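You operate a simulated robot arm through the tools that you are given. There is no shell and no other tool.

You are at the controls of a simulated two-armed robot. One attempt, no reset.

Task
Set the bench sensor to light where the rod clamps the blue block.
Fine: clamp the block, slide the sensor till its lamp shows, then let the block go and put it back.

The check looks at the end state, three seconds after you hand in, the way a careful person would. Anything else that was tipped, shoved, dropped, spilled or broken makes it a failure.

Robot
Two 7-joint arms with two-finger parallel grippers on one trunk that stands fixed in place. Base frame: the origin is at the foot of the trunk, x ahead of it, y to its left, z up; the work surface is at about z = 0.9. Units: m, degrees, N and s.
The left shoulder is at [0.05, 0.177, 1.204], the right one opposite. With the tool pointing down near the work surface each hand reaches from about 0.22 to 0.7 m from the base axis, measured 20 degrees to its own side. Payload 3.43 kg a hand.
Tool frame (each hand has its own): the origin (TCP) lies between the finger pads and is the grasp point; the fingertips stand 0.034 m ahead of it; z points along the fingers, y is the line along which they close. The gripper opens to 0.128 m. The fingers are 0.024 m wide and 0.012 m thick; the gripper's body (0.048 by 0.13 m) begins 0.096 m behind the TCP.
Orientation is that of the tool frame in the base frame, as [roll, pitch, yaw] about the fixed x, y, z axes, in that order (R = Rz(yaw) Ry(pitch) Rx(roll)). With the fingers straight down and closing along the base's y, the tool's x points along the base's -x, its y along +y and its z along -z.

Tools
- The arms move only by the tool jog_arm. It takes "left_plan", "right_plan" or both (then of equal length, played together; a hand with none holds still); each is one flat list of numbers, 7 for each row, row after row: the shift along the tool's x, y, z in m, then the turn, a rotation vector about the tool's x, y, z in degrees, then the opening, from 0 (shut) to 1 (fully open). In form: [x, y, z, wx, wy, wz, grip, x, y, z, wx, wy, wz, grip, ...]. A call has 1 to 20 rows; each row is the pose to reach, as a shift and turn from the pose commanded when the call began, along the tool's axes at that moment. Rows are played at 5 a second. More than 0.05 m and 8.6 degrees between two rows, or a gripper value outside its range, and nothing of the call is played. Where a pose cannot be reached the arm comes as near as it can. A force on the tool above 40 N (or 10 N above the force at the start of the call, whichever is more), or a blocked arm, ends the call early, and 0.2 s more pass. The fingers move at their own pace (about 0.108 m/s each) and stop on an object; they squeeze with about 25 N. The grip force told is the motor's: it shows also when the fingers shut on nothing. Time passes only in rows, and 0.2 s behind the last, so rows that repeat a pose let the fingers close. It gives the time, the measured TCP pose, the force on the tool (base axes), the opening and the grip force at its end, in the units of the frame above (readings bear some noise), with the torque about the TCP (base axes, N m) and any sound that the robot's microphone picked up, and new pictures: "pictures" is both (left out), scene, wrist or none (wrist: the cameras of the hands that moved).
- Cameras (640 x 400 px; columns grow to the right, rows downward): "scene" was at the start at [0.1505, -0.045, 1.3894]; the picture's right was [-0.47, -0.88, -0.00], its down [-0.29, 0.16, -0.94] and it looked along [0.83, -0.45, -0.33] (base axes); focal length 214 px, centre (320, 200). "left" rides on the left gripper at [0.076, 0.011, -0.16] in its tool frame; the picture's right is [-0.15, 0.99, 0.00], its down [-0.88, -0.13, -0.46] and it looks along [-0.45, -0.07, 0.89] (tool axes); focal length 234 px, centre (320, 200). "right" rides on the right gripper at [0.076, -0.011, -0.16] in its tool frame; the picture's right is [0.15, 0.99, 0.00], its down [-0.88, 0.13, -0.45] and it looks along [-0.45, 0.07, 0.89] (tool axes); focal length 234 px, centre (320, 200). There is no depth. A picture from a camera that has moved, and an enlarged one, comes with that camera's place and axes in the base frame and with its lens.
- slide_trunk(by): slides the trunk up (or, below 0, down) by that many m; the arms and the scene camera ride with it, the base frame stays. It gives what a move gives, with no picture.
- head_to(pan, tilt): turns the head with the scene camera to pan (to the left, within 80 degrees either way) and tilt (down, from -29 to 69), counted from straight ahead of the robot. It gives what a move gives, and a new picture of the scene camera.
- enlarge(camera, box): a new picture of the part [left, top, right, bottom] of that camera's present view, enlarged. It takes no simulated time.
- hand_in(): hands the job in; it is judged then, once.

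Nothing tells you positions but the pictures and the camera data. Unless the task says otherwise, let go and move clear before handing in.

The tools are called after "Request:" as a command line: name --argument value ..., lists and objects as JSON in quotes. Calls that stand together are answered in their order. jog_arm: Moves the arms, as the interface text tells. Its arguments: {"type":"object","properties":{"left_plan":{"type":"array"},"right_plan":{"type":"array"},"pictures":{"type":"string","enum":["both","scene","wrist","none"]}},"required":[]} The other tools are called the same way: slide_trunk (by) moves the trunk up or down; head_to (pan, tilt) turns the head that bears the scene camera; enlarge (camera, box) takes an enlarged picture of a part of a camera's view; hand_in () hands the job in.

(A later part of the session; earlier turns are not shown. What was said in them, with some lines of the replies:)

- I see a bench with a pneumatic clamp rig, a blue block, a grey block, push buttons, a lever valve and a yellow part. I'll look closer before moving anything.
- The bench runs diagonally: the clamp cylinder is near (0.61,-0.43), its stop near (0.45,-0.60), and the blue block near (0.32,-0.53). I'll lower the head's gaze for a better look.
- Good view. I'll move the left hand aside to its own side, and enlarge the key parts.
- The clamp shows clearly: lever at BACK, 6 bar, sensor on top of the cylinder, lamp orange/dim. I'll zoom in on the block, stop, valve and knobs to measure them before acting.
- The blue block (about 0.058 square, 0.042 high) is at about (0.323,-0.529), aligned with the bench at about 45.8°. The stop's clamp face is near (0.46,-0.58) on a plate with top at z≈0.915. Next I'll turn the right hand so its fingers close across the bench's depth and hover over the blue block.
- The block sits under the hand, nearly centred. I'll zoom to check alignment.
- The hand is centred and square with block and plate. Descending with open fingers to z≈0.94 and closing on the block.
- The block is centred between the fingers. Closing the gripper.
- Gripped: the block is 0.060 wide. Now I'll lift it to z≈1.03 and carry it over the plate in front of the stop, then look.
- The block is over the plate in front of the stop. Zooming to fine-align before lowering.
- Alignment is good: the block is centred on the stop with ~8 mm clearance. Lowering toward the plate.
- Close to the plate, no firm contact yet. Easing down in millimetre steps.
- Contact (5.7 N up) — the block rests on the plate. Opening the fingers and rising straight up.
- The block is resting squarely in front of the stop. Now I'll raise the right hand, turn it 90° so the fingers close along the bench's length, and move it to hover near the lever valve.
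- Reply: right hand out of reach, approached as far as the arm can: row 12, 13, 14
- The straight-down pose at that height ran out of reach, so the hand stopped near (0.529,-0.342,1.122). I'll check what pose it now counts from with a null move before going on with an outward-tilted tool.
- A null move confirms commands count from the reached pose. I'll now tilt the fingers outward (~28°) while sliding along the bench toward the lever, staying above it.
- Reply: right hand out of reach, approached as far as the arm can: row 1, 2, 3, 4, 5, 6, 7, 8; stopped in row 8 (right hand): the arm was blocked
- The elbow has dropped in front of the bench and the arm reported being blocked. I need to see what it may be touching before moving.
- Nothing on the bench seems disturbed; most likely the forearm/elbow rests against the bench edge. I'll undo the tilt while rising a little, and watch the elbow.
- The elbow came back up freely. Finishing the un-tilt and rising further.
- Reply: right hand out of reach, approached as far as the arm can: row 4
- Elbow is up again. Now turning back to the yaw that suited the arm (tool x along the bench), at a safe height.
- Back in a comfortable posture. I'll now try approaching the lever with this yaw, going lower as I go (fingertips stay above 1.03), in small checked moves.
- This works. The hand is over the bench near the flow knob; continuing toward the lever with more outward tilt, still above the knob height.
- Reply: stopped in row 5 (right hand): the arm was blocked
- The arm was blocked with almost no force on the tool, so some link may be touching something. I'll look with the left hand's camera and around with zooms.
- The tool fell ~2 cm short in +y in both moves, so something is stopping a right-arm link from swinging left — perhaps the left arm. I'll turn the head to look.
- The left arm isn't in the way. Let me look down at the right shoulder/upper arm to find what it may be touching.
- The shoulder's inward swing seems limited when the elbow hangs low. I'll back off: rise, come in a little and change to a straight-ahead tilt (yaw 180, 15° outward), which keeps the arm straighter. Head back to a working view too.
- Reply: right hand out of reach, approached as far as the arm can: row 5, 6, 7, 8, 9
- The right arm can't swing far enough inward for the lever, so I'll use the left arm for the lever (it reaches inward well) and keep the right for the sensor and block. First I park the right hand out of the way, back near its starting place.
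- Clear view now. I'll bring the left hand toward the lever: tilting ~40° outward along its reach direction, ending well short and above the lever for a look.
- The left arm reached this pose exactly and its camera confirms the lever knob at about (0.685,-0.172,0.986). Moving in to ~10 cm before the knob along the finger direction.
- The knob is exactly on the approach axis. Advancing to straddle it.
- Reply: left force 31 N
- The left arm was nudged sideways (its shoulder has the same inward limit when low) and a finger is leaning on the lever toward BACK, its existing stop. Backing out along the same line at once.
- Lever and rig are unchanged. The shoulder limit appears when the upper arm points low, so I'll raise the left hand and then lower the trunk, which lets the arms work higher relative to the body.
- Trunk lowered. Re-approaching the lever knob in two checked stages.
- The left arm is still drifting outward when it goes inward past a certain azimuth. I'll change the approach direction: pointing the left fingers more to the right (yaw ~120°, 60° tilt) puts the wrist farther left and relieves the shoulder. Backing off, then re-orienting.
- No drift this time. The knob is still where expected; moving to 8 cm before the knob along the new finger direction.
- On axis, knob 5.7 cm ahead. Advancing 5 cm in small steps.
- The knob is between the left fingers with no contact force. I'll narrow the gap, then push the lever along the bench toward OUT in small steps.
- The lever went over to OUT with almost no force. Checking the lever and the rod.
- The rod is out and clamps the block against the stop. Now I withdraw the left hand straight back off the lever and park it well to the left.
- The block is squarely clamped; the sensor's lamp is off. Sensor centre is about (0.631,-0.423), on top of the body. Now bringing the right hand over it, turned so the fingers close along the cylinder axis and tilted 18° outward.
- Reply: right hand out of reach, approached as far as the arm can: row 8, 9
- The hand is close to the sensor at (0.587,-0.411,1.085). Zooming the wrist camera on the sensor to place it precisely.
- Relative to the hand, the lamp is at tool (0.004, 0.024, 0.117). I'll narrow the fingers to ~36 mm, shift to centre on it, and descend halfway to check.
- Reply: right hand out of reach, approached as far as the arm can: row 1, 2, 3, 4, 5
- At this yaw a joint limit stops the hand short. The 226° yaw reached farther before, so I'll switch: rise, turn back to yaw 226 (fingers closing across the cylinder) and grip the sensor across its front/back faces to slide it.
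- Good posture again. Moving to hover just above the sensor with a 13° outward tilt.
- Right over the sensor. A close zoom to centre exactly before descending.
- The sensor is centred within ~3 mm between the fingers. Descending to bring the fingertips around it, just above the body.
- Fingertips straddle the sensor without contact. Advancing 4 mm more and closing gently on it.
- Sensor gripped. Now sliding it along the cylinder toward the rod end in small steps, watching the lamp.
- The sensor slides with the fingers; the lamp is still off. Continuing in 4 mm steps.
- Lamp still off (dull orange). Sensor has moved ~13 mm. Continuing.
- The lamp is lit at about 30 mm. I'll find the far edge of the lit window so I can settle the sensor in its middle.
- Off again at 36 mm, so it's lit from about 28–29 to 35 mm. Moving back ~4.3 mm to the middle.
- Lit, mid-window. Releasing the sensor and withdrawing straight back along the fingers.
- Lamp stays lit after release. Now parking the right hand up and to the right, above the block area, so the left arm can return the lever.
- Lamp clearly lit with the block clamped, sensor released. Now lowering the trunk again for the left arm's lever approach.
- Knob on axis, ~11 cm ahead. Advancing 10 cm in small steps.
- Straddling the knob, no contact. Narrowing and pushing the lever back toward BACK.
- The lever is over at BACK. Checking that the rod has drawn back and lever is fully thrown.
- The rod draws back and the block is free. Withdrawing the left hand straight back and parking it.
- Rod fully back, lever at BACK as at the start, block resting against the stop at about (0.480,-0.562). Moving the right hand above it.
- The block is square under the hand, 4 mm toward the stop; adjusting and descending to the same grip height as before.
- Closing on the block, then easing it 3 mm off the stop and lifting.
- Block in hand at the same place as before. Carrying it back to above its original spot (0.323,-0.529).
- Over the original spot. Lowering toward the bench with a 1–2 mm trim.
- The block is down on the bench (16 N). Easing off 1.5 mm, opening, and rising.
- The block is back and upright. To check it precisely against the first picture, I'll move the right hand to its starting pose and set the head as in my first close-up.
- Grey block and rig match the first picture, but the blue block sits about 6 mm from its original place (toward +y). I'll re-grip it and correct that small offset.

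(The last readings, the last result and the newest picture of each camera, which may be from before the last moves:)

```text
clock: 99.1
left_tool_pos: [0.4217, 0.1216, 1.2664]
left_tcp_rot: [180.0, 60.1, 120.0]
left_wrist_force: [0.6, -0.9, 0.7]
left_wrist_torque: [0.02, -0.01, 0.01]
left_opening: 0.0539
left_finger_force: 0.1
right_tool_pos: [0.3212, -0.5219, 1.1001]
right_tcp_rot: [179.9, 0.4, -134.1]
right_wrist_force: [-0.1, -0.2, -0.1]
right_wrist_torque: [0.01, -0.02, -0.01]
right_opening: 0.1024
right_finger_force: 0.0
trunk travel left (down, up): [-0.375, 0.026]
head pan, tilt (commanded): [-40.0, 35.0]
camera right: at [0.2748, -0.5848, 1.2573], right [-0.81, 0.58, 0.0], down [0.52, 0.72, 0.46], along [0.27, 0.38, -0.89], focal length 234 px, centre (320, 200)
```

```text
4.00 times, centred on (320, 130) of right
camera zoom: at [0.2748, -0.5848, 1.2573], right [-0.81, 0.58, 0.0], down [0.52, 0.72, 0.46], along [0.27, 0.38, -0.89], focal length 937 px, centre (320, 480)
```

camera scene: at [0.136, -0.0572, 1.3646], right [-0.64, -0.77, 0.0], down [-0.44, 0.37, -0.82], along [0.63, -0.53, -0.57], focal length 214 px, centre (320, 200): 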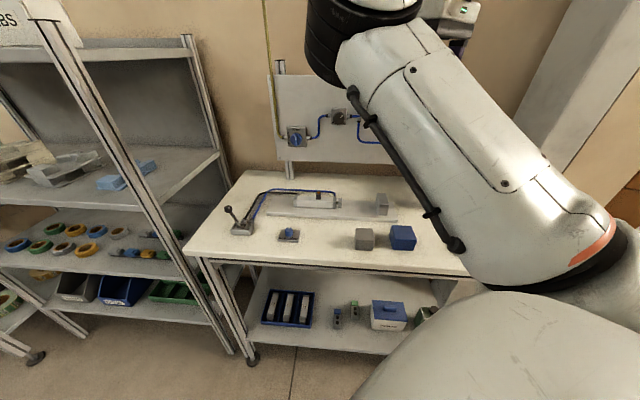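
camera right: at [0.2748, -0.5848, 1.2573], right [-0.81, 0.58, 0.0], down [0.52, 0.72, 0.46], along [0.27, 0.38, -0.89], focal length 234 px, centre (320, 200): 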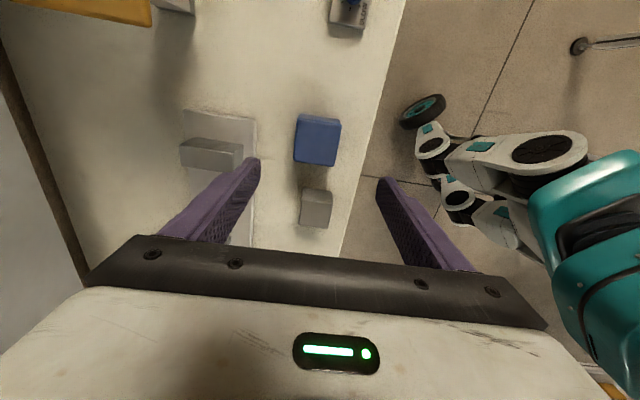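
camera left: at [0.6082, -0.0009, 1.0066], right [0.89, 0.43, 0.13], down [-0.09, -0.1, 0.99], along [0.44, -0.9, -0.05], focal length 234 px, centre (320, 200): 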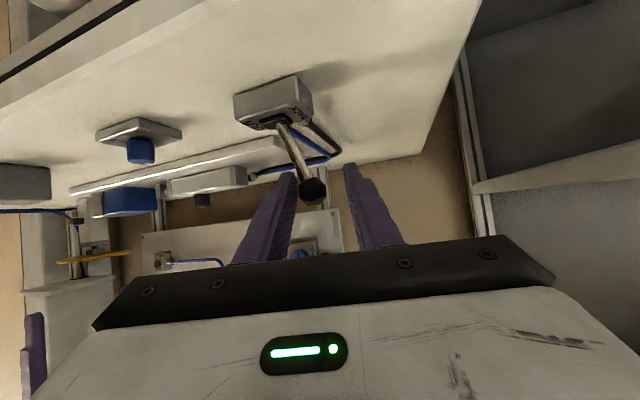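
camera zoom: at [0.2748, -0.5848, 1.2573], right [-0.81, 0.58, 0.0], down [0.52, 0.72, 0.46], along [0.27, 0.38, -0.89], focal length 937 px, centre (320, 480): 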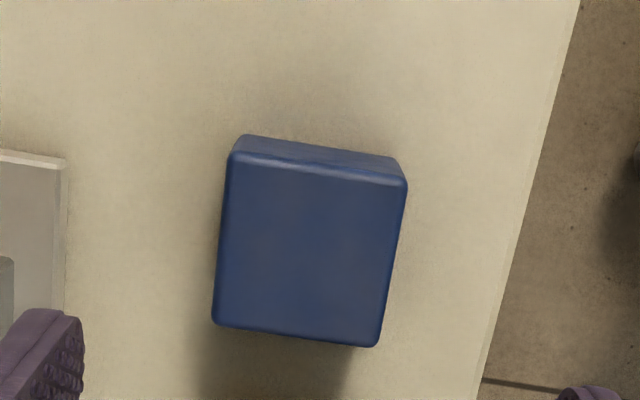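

Block is ~3 mm off the hand's centre line; I'll centre, level the hand, descend and grip.

Request:
jog_arm --right_plan '[0, -0.0015, 0.04, 0, 0.2, 0, 0.8, 0, -0.003, 0.08, 0, 0.4, 0, 0.8, 0, -0.003, 0.115, 0, 0.4, 0, 0.8, 0, -0.003, 0.145, 0, 0.4, 0, 0.8, 0, -0.003, 0.155, 0, 0.4, 0, 0.8, 0, -0.003, 0.155, 0, 0.4, 0, 0.8, 0, -0.003, 0.155, 0, 0.4, 0, 0.5, 0, -0.003, 0.155, 0, 0.4, 0, 0.35, 0, -0.003, 0.155, 0, 0.4, 0, 0.3, 0, -0.003, 0.155, 0, 0.4, 0, 0.3]' --pictures "wrist"

```text
clock: 101.3
left_tool_pos: [0.4207, 0.1198, 1.2677]
left_tcp_rot: [-179.9, 59.9, 120.1]
left_wrist_force: [-0.1, -0.2, 0.9]
left_wrist_torque: [-0.02, 0.02, 0.0]
left_opening: 0.0539
left_finger_force: 0.1
right_tool_pos: [0.3257, -0.5225, 0.9451]
right_tcp_rot: [-180.0, 0.0, -134.0]
right_wrist_force: [0.8, 0.0, -0.2]
right_wrist_torque: [-0.01, 0.0, 0.01]
right_opening: 0.0595
right_finger_force: 24.3
trunk travel left (down, up): [-0.375, 0.026]
head pan, tilt (commanded): [-40.0, 35.0]
camera right: at [0.2789, -0.585, 1.1025], right [-0.81, 0.58, 0.0], down [0.52, 0.72, 0.46], along [0.26, 0.37, -0.89], focal length 234 px, centre (320, 200)
```

right: 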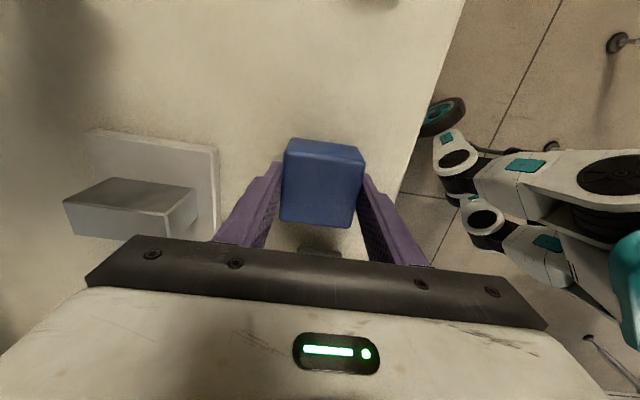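

Gripped. Lifting 4 mm, shifting by the measured offset (4.3 mm along the bench, 2.5 mm in depth), and setting down again.

Request:
jog_arm --right_plan '[0, 0, -0.004, 0, 0, 0, 0.3, 0.0022, -0.0013, -0.004, 0, 0, 0, 0.3, 0.0043, -0.0025, -0.004, 0, 0, 0, 0.3, 0.0043, -0.0025, -0.002, 0, 0, 0, 0.3, 0.0043, -0.0025, -0.0005, 0, 0, 0, 0.3, 0.0043, -0.0025, -0.0003, 0, 0, 0, 0.3]' --pictures "none"

```text
clock: 102.7
left_tool_pos: [0.4218, 0.1204, 1.2672]
left_tcp_rot: [-180.0, 60.0, 119.9]
left_wrist_force: [-0.8, -0.8, 0.0]
left_wrist_torque: [-0.01, 0.0, 0.0]
left_opening: 0.0539
left_finger_force: 0.1
right_tool_pos: [0.3236, -0.5273, 0.9451]
right_tcp_rot: [179.8, 0.0, -134.1]
right_wrist_force: [0.6, -0.1, -2.2]
right_wrist_torque: [-0.02, -0.03, -0.02]
right_opening: 0.0596
right_finger_force: 25.0
trunk travel left (down, up): [-0.375, 0.026]
head pan, tilt (commanded): [-40.0, 35.0]
```

Request:
jog_arm --right_plan '[0, 0, 0.0005, 0, 0, 0, 0.3, 0, 0, 0.0005, 0, 0, 0, 0.4, 0, 0, 0.0005, 0, 0, 0, 0.47, 0, 0, 0.0005, 0, 0, 0, 0.55, 0, 0, 0.0005, 0, 0, 0, 0.7, 0, 0, 0, 0, 0, 0, 0.8, 0, 0, -0.03, 0, 0, 0, 0.8, 0, 0, -0.075, 0, 0, 0, 0.8, 0, 0, -0.12, 0, 0, 0, 0.8, 0, 0, -0.16, 0, 0, 0, 0.8, 0, 0, -0.2, 0, 0, 0, 0.8]' --pictures "wrist"

Request:
jog_arm --right_plan '[-0.0073, 0, -0.0233, 0, 0, 7.65, 0.9, -0.0146, 0, -0.0467, 0, 0, 15.3, 1, -0.0219, 0, -0.07, 0, 0, 22.95, 1, -0.0291, 0, -0.0933, 0, 0, 30.6, 1, -0.0364, 0.0001, -0.1167, 0, 0, 38.25, 1, -0.0437, 0.0002, -0.14, 0, 0, 45.9, 1]' --pictures "scene"

Request:
enlarge --camera "scene" --box '[345, 210, 425, 260]'

Request:
enlarge --camera "right" --box '[240, 60, 400, 160]'

```text
clock: 105.1
left_tool_pos: [0.4201, 0.1206, 1.2661]
left_tcp_rot: [-180.0, 59.9, 119.9]
left_wrist_force: [-0.1, -0.3, -0.3]
left_wrist_torque: [0.0, 0.01, -0.01]
left_opening: 0.0536
left_finger_force: 0.1
right_tool_pos: [0.3226, -0.5278, 1.1454]
right_tcp_rot: [179.8, 0.0, -134.1]
right_wrist_force: [-0.7, 0.3, -0.1]
right_wrist_torque: [0.0, 0.0, -0.01]
right_opening: 0.102
right_finger_force: 0.0
trunk travel left (down, up): [-0.375, 0.026]
head pan, tilt (commanded): [-40.0, 35.0]
camera right: at [0.2771, -0.5897, 1.304], right [-0.81, 0.58, 0.0], down [0.52, 0.72, 0.46], along [0.26, 0.37, -0.89], focal length 234 px, centre (320, 200)
```

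right: 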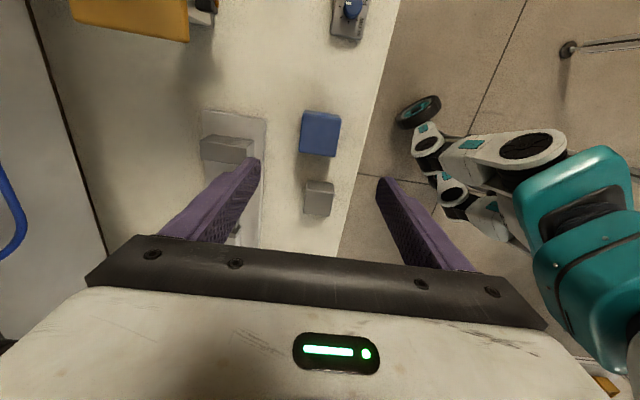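

```text
clock: 106.5
left_tool_pos: [0.4211, 0.1207, 1.2676]
left_tcp_rot: [-180.0, 60.0, 120.1]
left_wrist_force: [0.2, -0.8, 0.2]
left_wrist_torque: [0.0, -0.02, -0.01]
left_opening: 0.0539
left_finger_force: 0.0
right_tool_pos: [0.3528, -0.4954, 1.2853]
right_tcp_rot: [179.9, 0.0, 179.9]
right_wrist_force: [-0.2, -0.2, 0.0]
right_wrist_torque: [0.03, 0.01, -0.03]
right_opening: 0.128
right_finger_force: 0.0
trunk travel left (down, up): [-0.375, 0.026]
head pan, tilt (commanded): [-40.0, 35.0]
camera scene: at [0.1356, -0.0571, 1.3647], right [-0.64, -0.77, 0.0], down [-0.44, 0.37, -0.82], along [0.63, -0.53, -0.57], focal length 214 px, centre (320, 200)
```

scene: 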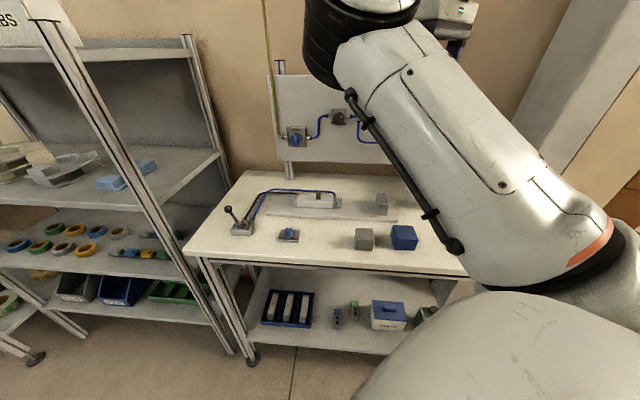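

```text
8.00 times, centred on (385, 235) of scene
camera zoom: at [0.1356, -0.0571, 1.3647], right [-0.64, -0.77, 0.0], down [-0.44, 0.37, -0.82], along [0.63, -0.53, -0.57], focal length 1716 px, centre (-200, -80)
```

zoom: 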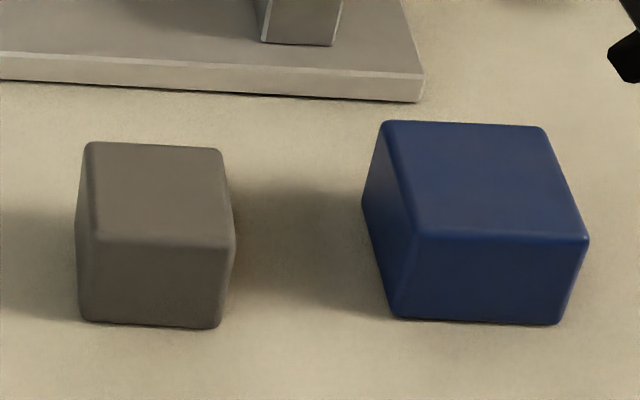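

```text
4.00 times, centred on (320, 110) of right
camera zoom: at [0.2759, -0.5069, 1.444], right [-0.14, 0.99, 0.0], down [0.88, 0.13, 0.46], along [0.45, 0.07, -0.89], focal length 937 px, centre (320, 560)
```

zoom: 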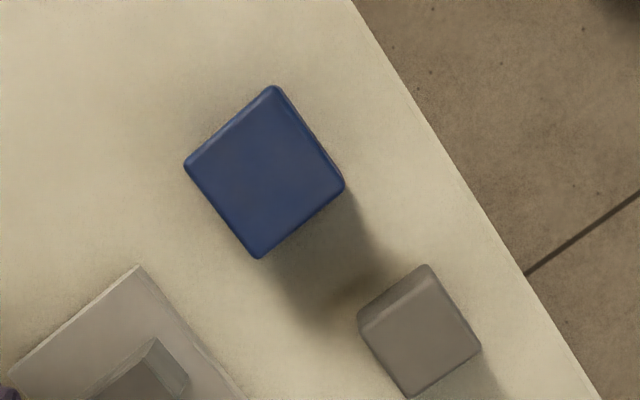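

The blue block is now within ~2–3 mm of its original place. Final check of the rig: sensor, lever, knobs and gauge.

Request:
enlarge --camera "scene" --box '[215, 170, 415, 265]'

Request:
enlarge --camera "scene" --box '[270, 170, 350, 220]'

Request:
enlarge --camera "right" --box '[100, 0, 420, 260]'

Request:
enlarge --camera "scene" --box '[240, 60, 440, 200]'

```text
3.20 times, centred on (315, 218) of scene
camera zoom: at [0.1356, -0.0571, 1.3647], right [-0.64, -0.77, 0.0], down [-0.44, 0.37, -0.82], along [0.63, -0.53, -0.57], focal length 686 px, centre (336, 144)
```

zoom: 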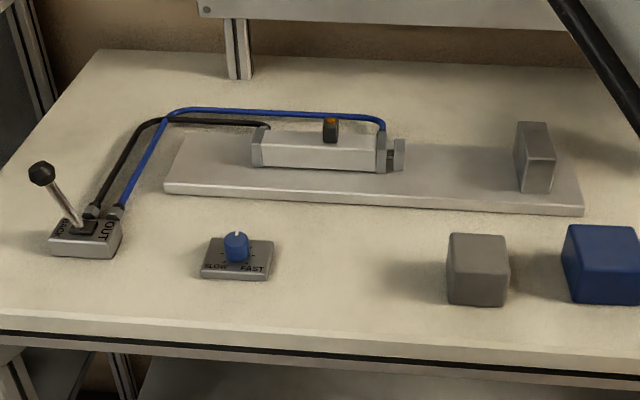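

```text
8.00 times, centred on (310, 195) of scene
camera zoom: at [0.1356, -0.0571, 1.3647], right [-0.64, -0.77, 0.0], down [-0.44, 0.37, -0.82], along [0.63, -0.53, -0.57], focal length 1716 px, centre (400, 240)
```

zoom: 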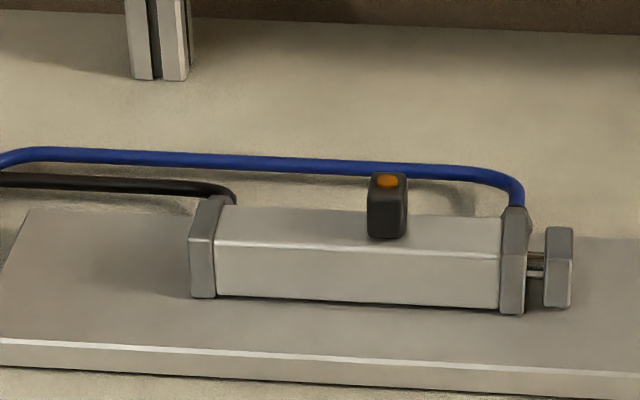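

```text
1.54 times, centred on (260, 130) of right
camera zoom: at [0.2759, -0.5069, 1.444], right [-0.14, 0.99, 0.0], down [0.88, 0.13, 0.46], along [0.45, 0.07, -0.89], focal length 360 px, centre (412, 308)
```

zoom: 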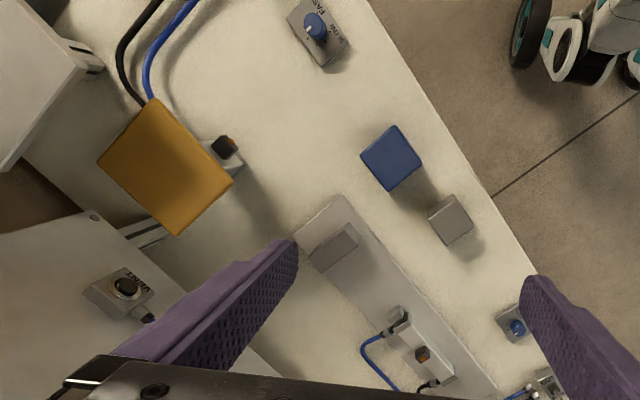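

```text
2.86 times, centred on (340, 130) of scene
camera zoom: at [0.1356, -0.0571, 1.3647], right [-0.64, -0.77, 0.0], down [-0.44, 0.37, -0.82], along [0.63, -0.53, -0.57], focal length 613 px, centre (263, 400)
```

zoom: 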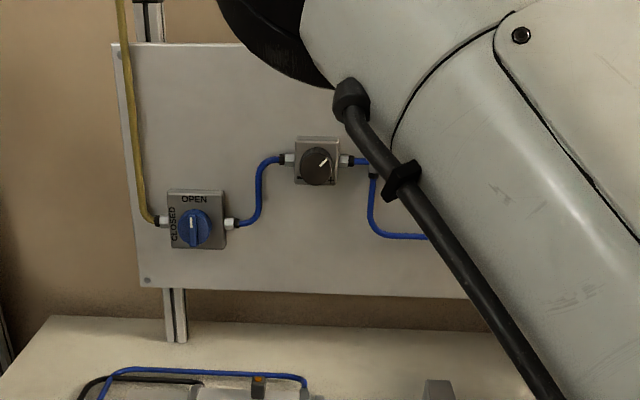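

The sensor sits at its new place, the rod is back, and the lever is at BACK. The block is back at its original spot, the valves, knobs and other items look unchanged, and both hands are clear. Handing in.

Request:
hand_in

```text
The job is handed in.
```

The bench sensor now lights where the rod clamps the blue block. The job is handed in; I have no verdict from the check yet.

- **Sensor:** with the block clamped, the lamp lit over about 6–7 mm of travel, and I left the sensor in the middle of that span. It stayed lit after I let go of it.
- **Block:** I set the lever back to BACK, the rod drew in, and I returned the block. It sits about 2–3 mm from where it started. My first placement was about 6 mm off, so I picked it up again and corrected it.
- **Lever:** on my first try at it, the left arm drifted and a finger leaned on it with about 30 N, toward the BACK stop where it already sat. It worked normally afterwards.
- **Right arm:** it was blocked twice while reaching for the lever. I couldn't tell what it touched; the pictures showed nothing moved.
- **Everything else:** in the last pictures the other block, the knobs, the shut-off valve and the hoses were as they started. The arm hid the pressure gauge in that last view.
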